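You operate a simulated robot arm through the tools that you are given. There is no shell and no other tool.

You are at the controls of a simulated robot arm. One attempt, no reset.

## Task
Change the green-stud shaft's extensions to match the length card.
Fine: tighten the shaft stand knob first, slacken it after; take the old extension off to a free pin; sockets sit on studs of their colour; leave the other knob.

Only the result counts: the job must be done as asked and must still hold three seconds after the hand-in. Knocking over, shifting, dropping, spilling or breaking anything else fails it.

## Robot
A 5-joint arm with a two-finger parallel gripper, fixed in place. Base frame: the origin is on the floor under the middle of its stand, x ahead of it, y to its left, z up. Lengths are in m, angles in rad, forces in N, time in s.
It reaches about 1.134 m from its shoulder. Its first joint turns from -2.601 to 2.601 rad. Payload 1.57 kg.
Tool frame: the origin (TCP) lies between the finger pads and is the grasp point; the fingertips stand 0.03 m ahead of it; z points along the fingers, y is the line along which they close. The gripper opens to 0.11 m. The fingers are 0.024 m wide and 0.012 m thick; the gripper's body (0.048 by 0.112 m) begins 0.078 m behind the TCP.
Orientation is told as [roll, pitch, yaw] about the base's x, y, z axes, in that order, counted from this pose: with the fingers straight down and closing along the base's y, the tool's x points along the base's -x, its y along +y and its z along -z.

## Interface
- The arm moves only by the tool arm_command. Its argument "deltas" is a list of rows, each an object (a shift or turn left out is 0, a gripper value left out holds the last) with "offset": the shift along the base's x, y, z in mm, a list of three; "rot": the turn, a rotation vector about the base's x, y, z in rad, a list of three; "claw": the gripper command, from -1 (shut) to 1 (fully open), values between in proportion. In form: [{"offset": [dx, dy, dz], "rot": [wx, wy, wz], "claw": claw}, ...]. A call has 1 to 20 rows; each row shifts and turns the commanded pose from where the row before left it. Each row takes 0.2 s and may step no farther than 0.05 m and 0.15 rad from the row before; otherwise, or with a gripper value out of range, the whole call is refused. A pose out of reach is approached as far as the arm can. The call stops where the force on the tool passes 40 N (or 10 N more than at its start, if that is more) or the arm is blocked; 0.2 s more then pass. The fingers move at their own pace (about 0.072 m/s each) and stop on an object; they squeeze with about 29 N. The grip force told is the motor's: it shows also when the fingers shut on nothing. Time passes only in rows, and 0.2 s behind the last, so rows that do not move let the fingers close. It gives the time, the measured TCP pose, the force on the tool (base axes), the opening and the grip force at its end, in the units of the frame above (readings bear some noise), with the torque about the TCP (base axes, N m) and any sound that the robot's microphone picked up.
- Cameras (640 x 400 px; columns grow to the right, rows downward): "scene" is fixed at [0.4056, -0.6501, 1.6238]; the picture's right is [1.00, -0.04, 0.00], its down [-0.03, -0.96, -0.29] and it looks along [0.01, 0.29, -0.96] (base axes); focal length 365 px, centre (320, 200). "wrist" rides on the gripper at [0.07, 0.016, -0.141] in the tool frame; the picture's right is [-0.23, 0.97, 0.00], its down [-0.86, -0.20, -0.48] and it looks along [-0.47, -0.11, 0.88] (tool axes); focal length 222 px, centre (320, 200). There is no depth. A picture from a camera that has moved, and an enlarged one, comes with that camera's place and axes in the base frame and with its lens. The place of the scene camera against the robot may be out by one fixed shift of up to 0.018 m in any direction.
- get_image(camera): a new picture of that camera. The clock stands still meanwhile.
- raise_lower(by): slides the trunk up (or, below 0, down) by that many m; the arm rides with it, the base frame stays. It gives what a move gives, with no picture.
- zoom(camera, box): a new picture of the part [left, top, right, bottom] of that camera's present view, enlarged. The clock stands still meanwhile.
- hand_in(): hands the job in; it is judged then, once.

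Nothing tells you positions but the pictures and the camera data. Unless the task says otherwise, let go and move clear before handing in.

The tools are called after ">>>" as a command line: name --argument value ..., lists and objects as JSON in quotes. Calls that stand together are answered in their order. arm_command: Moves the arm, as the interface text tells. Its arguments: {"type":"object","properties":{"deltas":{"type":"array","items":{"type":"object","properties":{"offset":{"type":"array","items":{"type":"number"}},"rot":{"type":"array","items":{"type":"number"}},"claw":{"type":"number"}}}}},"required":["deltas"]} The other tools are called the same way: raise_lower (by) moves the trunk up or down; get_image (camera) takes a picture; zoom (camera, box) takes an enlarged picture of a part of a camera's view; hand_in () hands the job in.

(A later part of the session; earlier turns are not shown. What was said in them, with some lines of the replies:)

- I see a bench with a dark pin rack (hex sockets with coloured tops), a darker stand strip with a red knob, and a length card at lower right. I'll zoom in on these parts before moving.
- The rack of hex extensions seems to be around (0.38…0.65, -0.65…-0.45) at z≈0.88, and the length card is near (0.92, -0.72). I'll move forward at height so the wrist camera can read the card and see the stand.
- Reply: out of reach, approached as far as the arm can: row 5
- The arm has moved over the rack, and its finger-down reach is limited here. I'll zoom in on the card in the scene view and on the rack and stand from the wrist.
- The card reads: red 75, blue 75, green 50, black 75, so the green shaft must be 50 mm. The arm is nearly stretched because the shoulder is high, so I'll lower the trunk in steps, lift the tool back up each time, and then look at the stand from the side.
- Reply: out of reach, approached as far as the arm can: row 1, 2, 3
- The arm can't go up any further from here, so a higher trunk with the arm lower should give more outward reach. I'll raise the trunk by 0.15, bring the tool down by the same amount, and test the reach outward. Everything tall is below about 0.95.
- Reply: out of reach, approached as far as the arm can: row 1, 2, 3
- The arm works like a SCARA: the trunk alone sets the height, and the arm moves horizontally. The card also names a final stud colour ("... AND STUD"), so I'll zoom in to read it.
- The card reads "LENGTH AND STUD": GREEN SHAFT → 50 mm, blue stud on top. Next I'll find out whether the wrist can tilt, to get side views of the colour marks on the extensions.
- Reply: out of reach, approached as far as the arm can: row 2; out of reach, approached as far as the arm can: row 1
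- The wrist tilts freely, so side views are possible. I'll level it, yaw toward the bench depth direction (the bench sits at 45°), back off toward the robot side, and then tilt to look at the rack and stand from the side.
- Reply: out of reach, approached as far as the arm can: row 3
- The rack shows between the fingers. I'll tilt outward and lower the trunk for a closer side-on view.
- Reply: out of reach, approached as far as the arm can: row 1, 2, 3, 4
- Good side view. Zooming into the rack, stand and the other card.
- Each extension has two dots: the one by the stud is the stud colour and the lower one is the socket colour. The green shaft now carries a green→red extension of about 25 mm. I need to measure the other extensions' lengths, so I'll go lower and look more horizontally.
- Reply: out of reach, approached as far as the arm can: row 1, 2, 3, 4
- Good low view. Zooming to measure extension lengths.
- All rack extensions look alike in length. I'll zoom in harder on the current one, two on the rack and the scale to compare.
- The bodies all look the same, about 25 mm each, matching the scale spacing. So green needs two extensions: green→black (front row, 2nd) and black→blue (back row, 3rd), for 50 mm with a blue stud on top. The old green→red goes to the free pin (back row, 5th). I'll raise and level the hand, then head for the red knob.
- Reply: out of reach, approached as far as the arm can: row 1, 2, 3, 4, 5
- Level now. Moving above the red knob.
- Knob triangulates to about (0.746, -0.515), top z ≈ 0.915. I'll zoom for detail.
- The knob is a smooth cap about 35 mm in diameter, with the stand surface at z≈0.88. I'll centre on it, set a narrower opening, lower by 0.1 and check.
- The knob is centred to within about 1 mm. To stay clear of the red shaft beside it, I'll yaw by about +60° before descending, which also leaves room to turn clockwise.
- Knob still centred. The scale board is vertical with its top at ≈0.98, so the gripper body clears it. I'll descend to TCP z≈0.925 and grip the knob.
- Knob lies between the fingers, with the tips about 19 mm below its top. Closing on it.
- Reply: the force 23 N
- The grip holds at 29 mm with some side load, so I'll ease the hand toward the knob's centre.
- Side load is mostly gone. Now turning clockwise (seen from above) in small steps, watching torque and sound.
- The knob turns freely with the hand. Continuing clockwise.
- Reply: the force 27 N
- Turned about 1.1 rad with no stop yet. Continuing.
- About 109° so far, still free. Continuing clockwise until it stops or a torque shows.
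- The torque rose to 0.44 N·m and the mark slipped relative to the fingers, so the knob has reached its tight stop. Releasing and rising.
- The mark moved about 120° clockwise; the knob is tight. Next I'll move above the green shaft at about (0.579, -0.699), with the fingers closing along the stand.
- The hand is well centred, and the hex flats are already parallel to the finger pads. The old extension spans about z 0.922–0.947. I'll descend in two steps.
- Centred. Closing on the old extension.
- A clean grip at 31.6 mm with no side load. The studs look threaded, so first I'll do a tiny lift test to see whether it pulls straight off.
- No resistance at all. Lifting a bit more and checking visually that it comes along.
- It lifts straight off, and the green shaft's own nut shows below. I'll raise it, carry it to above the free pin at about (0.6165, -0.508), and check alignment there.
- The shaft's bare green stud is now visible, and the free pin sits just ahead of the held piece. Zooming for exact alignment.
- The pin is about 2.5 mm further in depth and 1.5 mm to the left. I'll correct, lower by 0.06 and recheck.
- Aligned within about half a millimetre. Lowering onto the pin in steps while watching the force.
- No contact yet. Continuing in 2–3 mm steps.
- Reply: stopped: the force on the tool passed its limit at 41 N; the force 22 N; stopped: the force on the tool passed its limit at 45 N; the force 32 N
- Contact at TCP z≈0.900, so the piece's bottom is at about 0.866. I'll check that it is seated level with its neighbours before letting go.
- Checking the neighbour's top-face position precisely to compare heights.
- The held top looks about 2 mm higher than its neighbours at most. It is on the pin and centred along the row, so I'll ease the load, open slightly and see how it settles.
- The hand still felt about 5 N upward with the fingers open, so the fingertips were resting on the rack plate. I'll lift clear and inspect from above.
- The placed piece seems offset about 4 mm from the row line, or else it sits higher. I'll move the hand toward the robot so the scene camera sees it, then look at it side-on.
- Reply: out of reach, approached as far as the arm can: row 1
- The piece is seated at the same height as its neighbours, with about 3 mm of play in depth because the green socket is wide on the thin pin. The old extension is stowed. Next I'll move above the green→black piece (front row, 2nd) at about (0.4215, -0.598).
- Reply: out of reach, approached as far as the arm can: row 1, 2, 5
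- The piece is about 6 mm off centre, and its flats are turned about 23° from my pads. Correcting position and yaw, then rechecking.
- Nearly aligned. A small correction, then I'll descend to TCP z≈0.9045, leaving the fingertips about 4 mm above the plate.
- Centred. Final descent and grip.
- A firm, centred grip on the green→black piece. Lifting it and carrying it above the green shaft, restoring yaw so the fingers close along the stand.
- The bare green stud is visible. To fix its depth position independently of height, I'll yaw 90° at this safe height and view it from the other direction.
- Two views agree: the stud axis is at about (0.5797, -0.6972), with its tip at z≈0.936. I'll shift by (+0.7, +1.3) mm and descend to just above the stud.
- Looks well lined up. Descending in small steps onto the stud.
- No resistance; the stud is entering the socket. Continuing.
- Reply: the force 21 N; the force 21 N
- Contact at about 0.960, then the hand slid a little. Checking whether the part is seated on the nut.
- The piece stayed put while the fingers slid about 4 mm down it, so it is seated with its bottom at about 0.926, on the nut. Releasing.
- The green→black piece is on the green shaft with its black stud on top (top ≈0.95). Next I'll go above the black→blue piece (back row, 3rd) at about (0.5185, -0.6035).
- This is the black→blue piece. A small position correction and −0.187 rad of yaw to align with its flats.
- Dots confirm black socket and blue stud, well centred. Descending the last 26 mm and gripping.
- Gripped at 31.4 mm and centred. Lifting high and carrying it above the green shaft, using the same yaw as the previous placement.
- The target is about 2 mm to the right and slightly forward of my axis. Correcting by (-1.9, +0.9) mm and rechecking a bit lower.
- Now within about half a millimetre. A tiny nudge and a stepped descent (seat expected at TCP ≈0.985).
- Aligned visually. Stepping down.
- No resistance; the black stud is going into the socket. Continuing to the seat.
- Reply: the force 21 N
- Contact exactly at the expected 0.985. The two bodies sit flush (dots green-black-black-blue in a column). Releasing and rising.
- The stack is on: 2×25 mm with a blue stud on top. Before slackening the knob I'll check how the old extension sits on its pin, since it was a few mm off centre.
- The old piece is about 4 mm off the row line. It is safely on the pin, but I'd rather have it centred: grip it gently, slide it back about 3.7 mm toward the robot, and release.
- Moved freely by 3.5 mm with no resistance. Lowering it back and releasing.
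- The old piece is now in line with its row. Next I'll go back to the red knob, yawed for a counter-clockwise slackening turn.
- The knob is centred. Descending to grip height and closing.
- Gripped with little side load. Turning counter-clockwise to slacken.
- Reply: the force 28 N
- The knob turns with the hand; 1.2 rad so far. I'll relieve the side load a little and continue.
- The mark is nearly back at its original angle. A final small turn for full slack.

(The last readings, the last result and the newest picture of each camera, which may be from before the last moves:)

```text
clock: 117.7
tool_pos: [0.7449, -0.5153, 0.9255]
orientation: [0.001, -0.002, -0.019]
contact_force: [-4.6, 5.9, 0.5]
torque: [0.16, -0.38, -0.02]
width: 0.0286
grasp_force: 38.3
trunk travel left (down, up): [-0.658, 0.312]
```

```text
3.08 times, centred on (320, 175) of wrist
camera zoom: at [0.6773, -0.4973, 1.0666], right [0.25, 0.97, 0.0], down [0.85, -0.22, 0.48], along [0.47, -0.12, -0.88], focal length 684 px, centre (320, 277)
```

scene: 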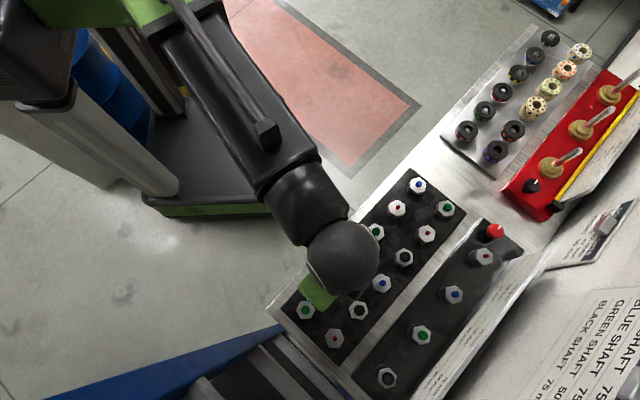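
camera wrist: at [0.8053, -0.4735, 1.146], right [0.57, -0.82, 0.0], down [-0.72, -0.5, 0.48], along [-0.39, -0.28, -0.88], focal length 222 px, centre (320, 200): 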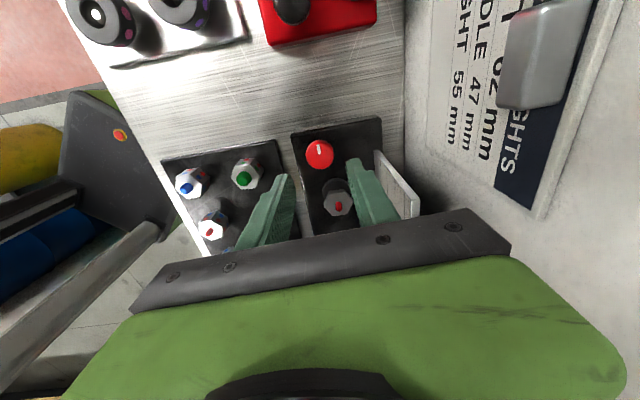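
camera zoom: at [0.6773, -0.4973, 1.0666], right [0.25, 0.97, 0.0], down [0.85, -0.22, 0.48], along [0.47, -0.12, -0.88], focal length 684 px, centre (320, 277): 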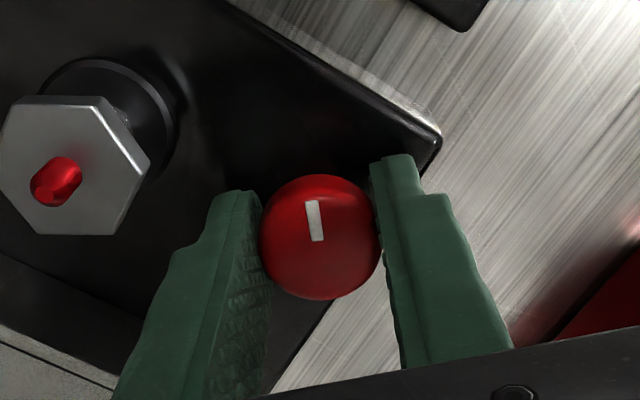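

The knob is slackened, slightly past its original mark. Opening and lifting clear.

>>> arm_command --deltas '[{"claw": -0.2}, {"claw": -0.2}, {"claw": -0.2}]'

>>> raise_lower --by 0.15

>>> get_image --camera "wrist"

>>> get_image --camera "scene"

```text
clock: 118.5
tool_pos: [0.7473, -0.515, 0.9246]
orientation: [-0.001, -0.002, -0.018]
contact_force: [0.2, 0.2, -0.3]
torque: [0.02, 0.0, -0.02]
width: 0.044
grasp_force: 0.1
trunk travel left (down, up): [-0.658, 0.312]
```

```text
clock: 120.2
tool_pos: [0.7462, -0.5149, 1.0758]
orientation: [0.002, -0.002, -0.018]
contact_force: [0.2, -0.4, 0.7]
torque: [-0.01, 0.01, -0.02]
width: 0.044
grasp_force: 0.0
trunk travel left (down, up): [-0.808, 0.162]
```

```text
taken
camera wrist: at [0.6778, -0.4979, 1.216], right [0.25, 0.97, 0.0], down [0.85, -0.22, 0.48], along [0.47, -0.12, -0.88], focal length 222 px, centre (320, 200)
```

wrist: 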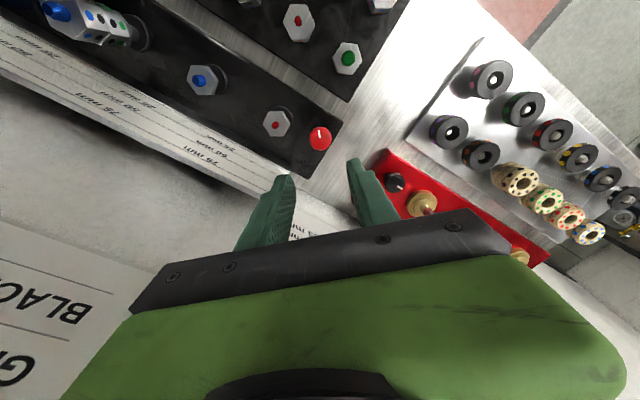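

```text
taken
```

scene: 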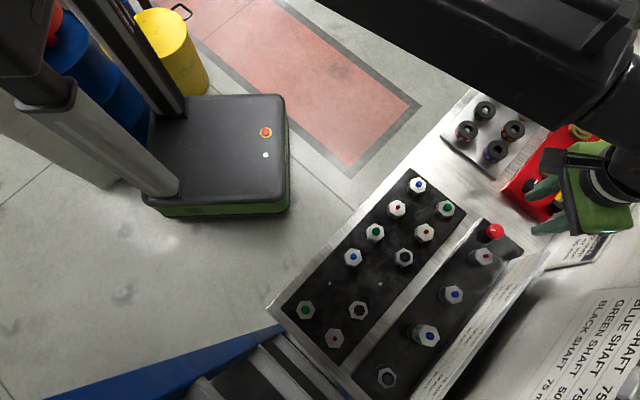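

Everything looks in place. I'll zoom on the finished stack and the knob to verify.

>>> zoom --camera "wrist" --box '[20, 0, 180, 100]'

>>> zoom --camera "scene" --box '[380, 290, 480, 390]'

>>> zoom --camera "scene" --box '[460, 205, 530, 275]'

>>> zoom --camera "scene" --box '[260, 160, 540, 400]'

```text
4.00 times, centred on (100, 50) of wrist
camera zoom: at [0.6778, -0.4979, 1.216], right [0.25, 0.97, 0.0], down [0.85, -0.22, 0.48], along [0.47, -0.12, -0.88], focal length 888 px, centre (1200, 800)
```

zoom: 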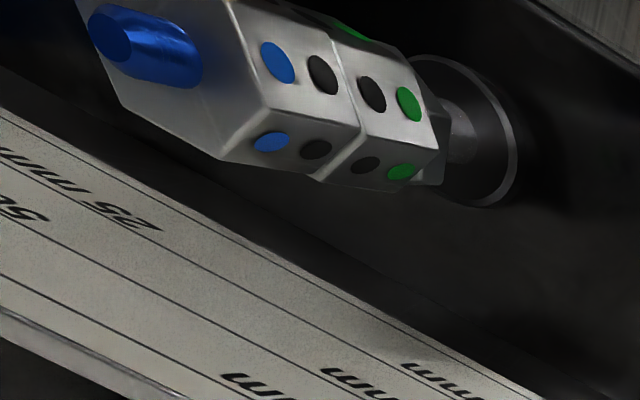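

```text
4.00 times, centred on (430, 340) of scene
camera zoom: at [0.4056, -0.6501, 1.6238], right [1.0, -0.04, 0.0], down [-0.03, -0.96, -0.29], along [0.01, 0.29, -0.96], focal length 1459 px, centre (-120, -360)
```

zoom: 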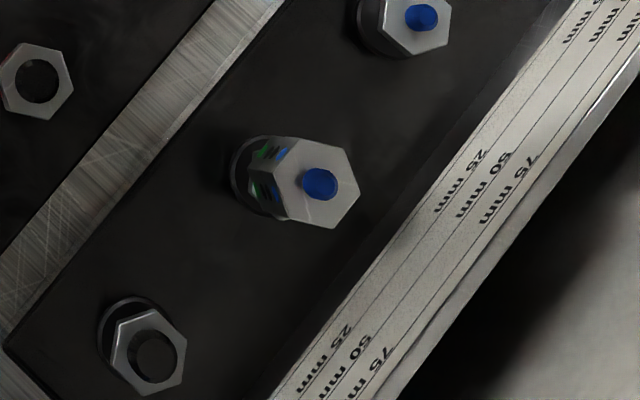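

```text
5.71 times, centred on (495, 240) of scene
camera zoom: at [0.4056, -0.6501, 1.6238], right [1.0, -0.04, 0.0], down [-0.03, -0.96, -0.29], along [0.01, 0.29, -0.96], focal length 2084 px, centre (-680, -29)
```

zoom: 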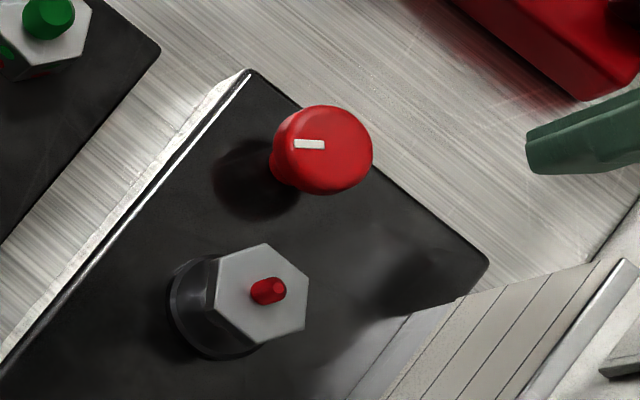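

```text
1.67 times, centred on (400, 280) of scene
camera zoom: at [0.4056, -0.6501, 1.6238], right [1.0, -0.04, 0.0], down [-0.03, -0.96, -0.29], along [0.01, 0.29, -0.96], focal length 608 px, centre (187, 67)
```

zoom: 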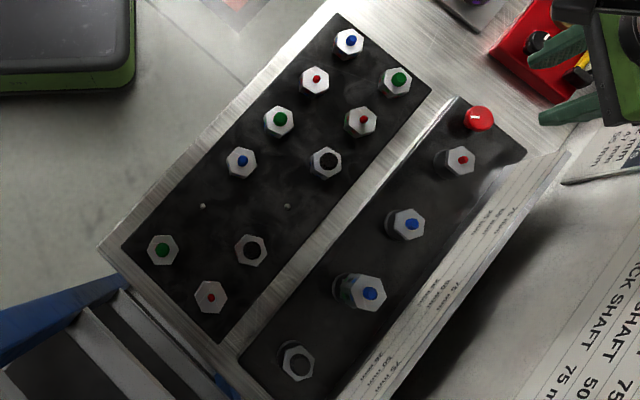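

The stack is flush (green→black→black→blue), the old piece is on its pin, and the knob is back to slack. I'll rise a bit further and hand in.

>>> raise_lower --by 0.1

>>> get_image --camera "scene"

```text
clock: 121.5
tool_pos: [0.747, -0.5169, 1.1744]
orientation: [0.0, -0.002, -0.018]
contact_force: [-1.3, -0.6, 0.6]
torque: [-0.02, -0.04, 0.01]
width: 0.0438
grasp_force: 0.2
trunk travel left (down, up): [-0.908, 0.062]
```

```text
taken
```

scene: 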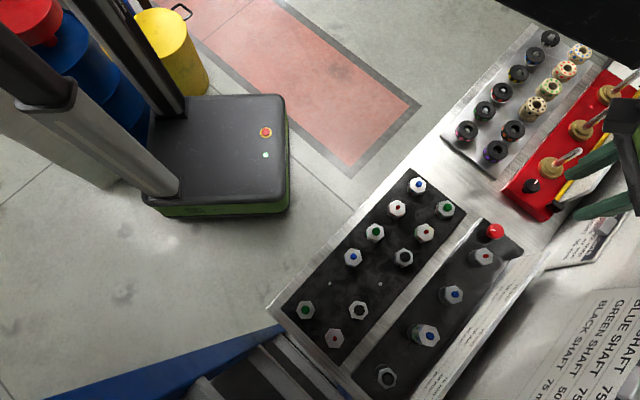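

The hand is well clear, nothing else has been disturbed, and the green shaft carries 50 mm with a blue stud as the card asks. Handing in.

>>> hand_in

```text
The job is handed in.
```

The green shaft now carries 50 mm of extensions with a blue stud on top, as the length card asks, and the job is handed in. I haven't seen the judging result.

- **Shaft stand knob:** I turned the red knob clockwise until it stopped, about 120°. After the change I turned it back to slightly past its starting mark. I left the other knob alone.
- **Old extension:** The green→red piece (green socket, red stud) came off and sits on the free pin in the back row. It first landed about 4 mm off centre, so I re-gripped it and moved it back in line with its row.
- **New extensions:** The green→black piece from the front row sits on the shaft's green stud. The black→blue piece from the back row sits on that black stud. Each socket is on a stud of its own colour, and the two pieces are seated flush.

The lengths are not marked on the pieces. I took each to be 25 mm from camera measurements and the scale lines, and the heights where each piece seated matched that.

The gripper is open and well above the bench, and the final pictures showed nothing else moved.
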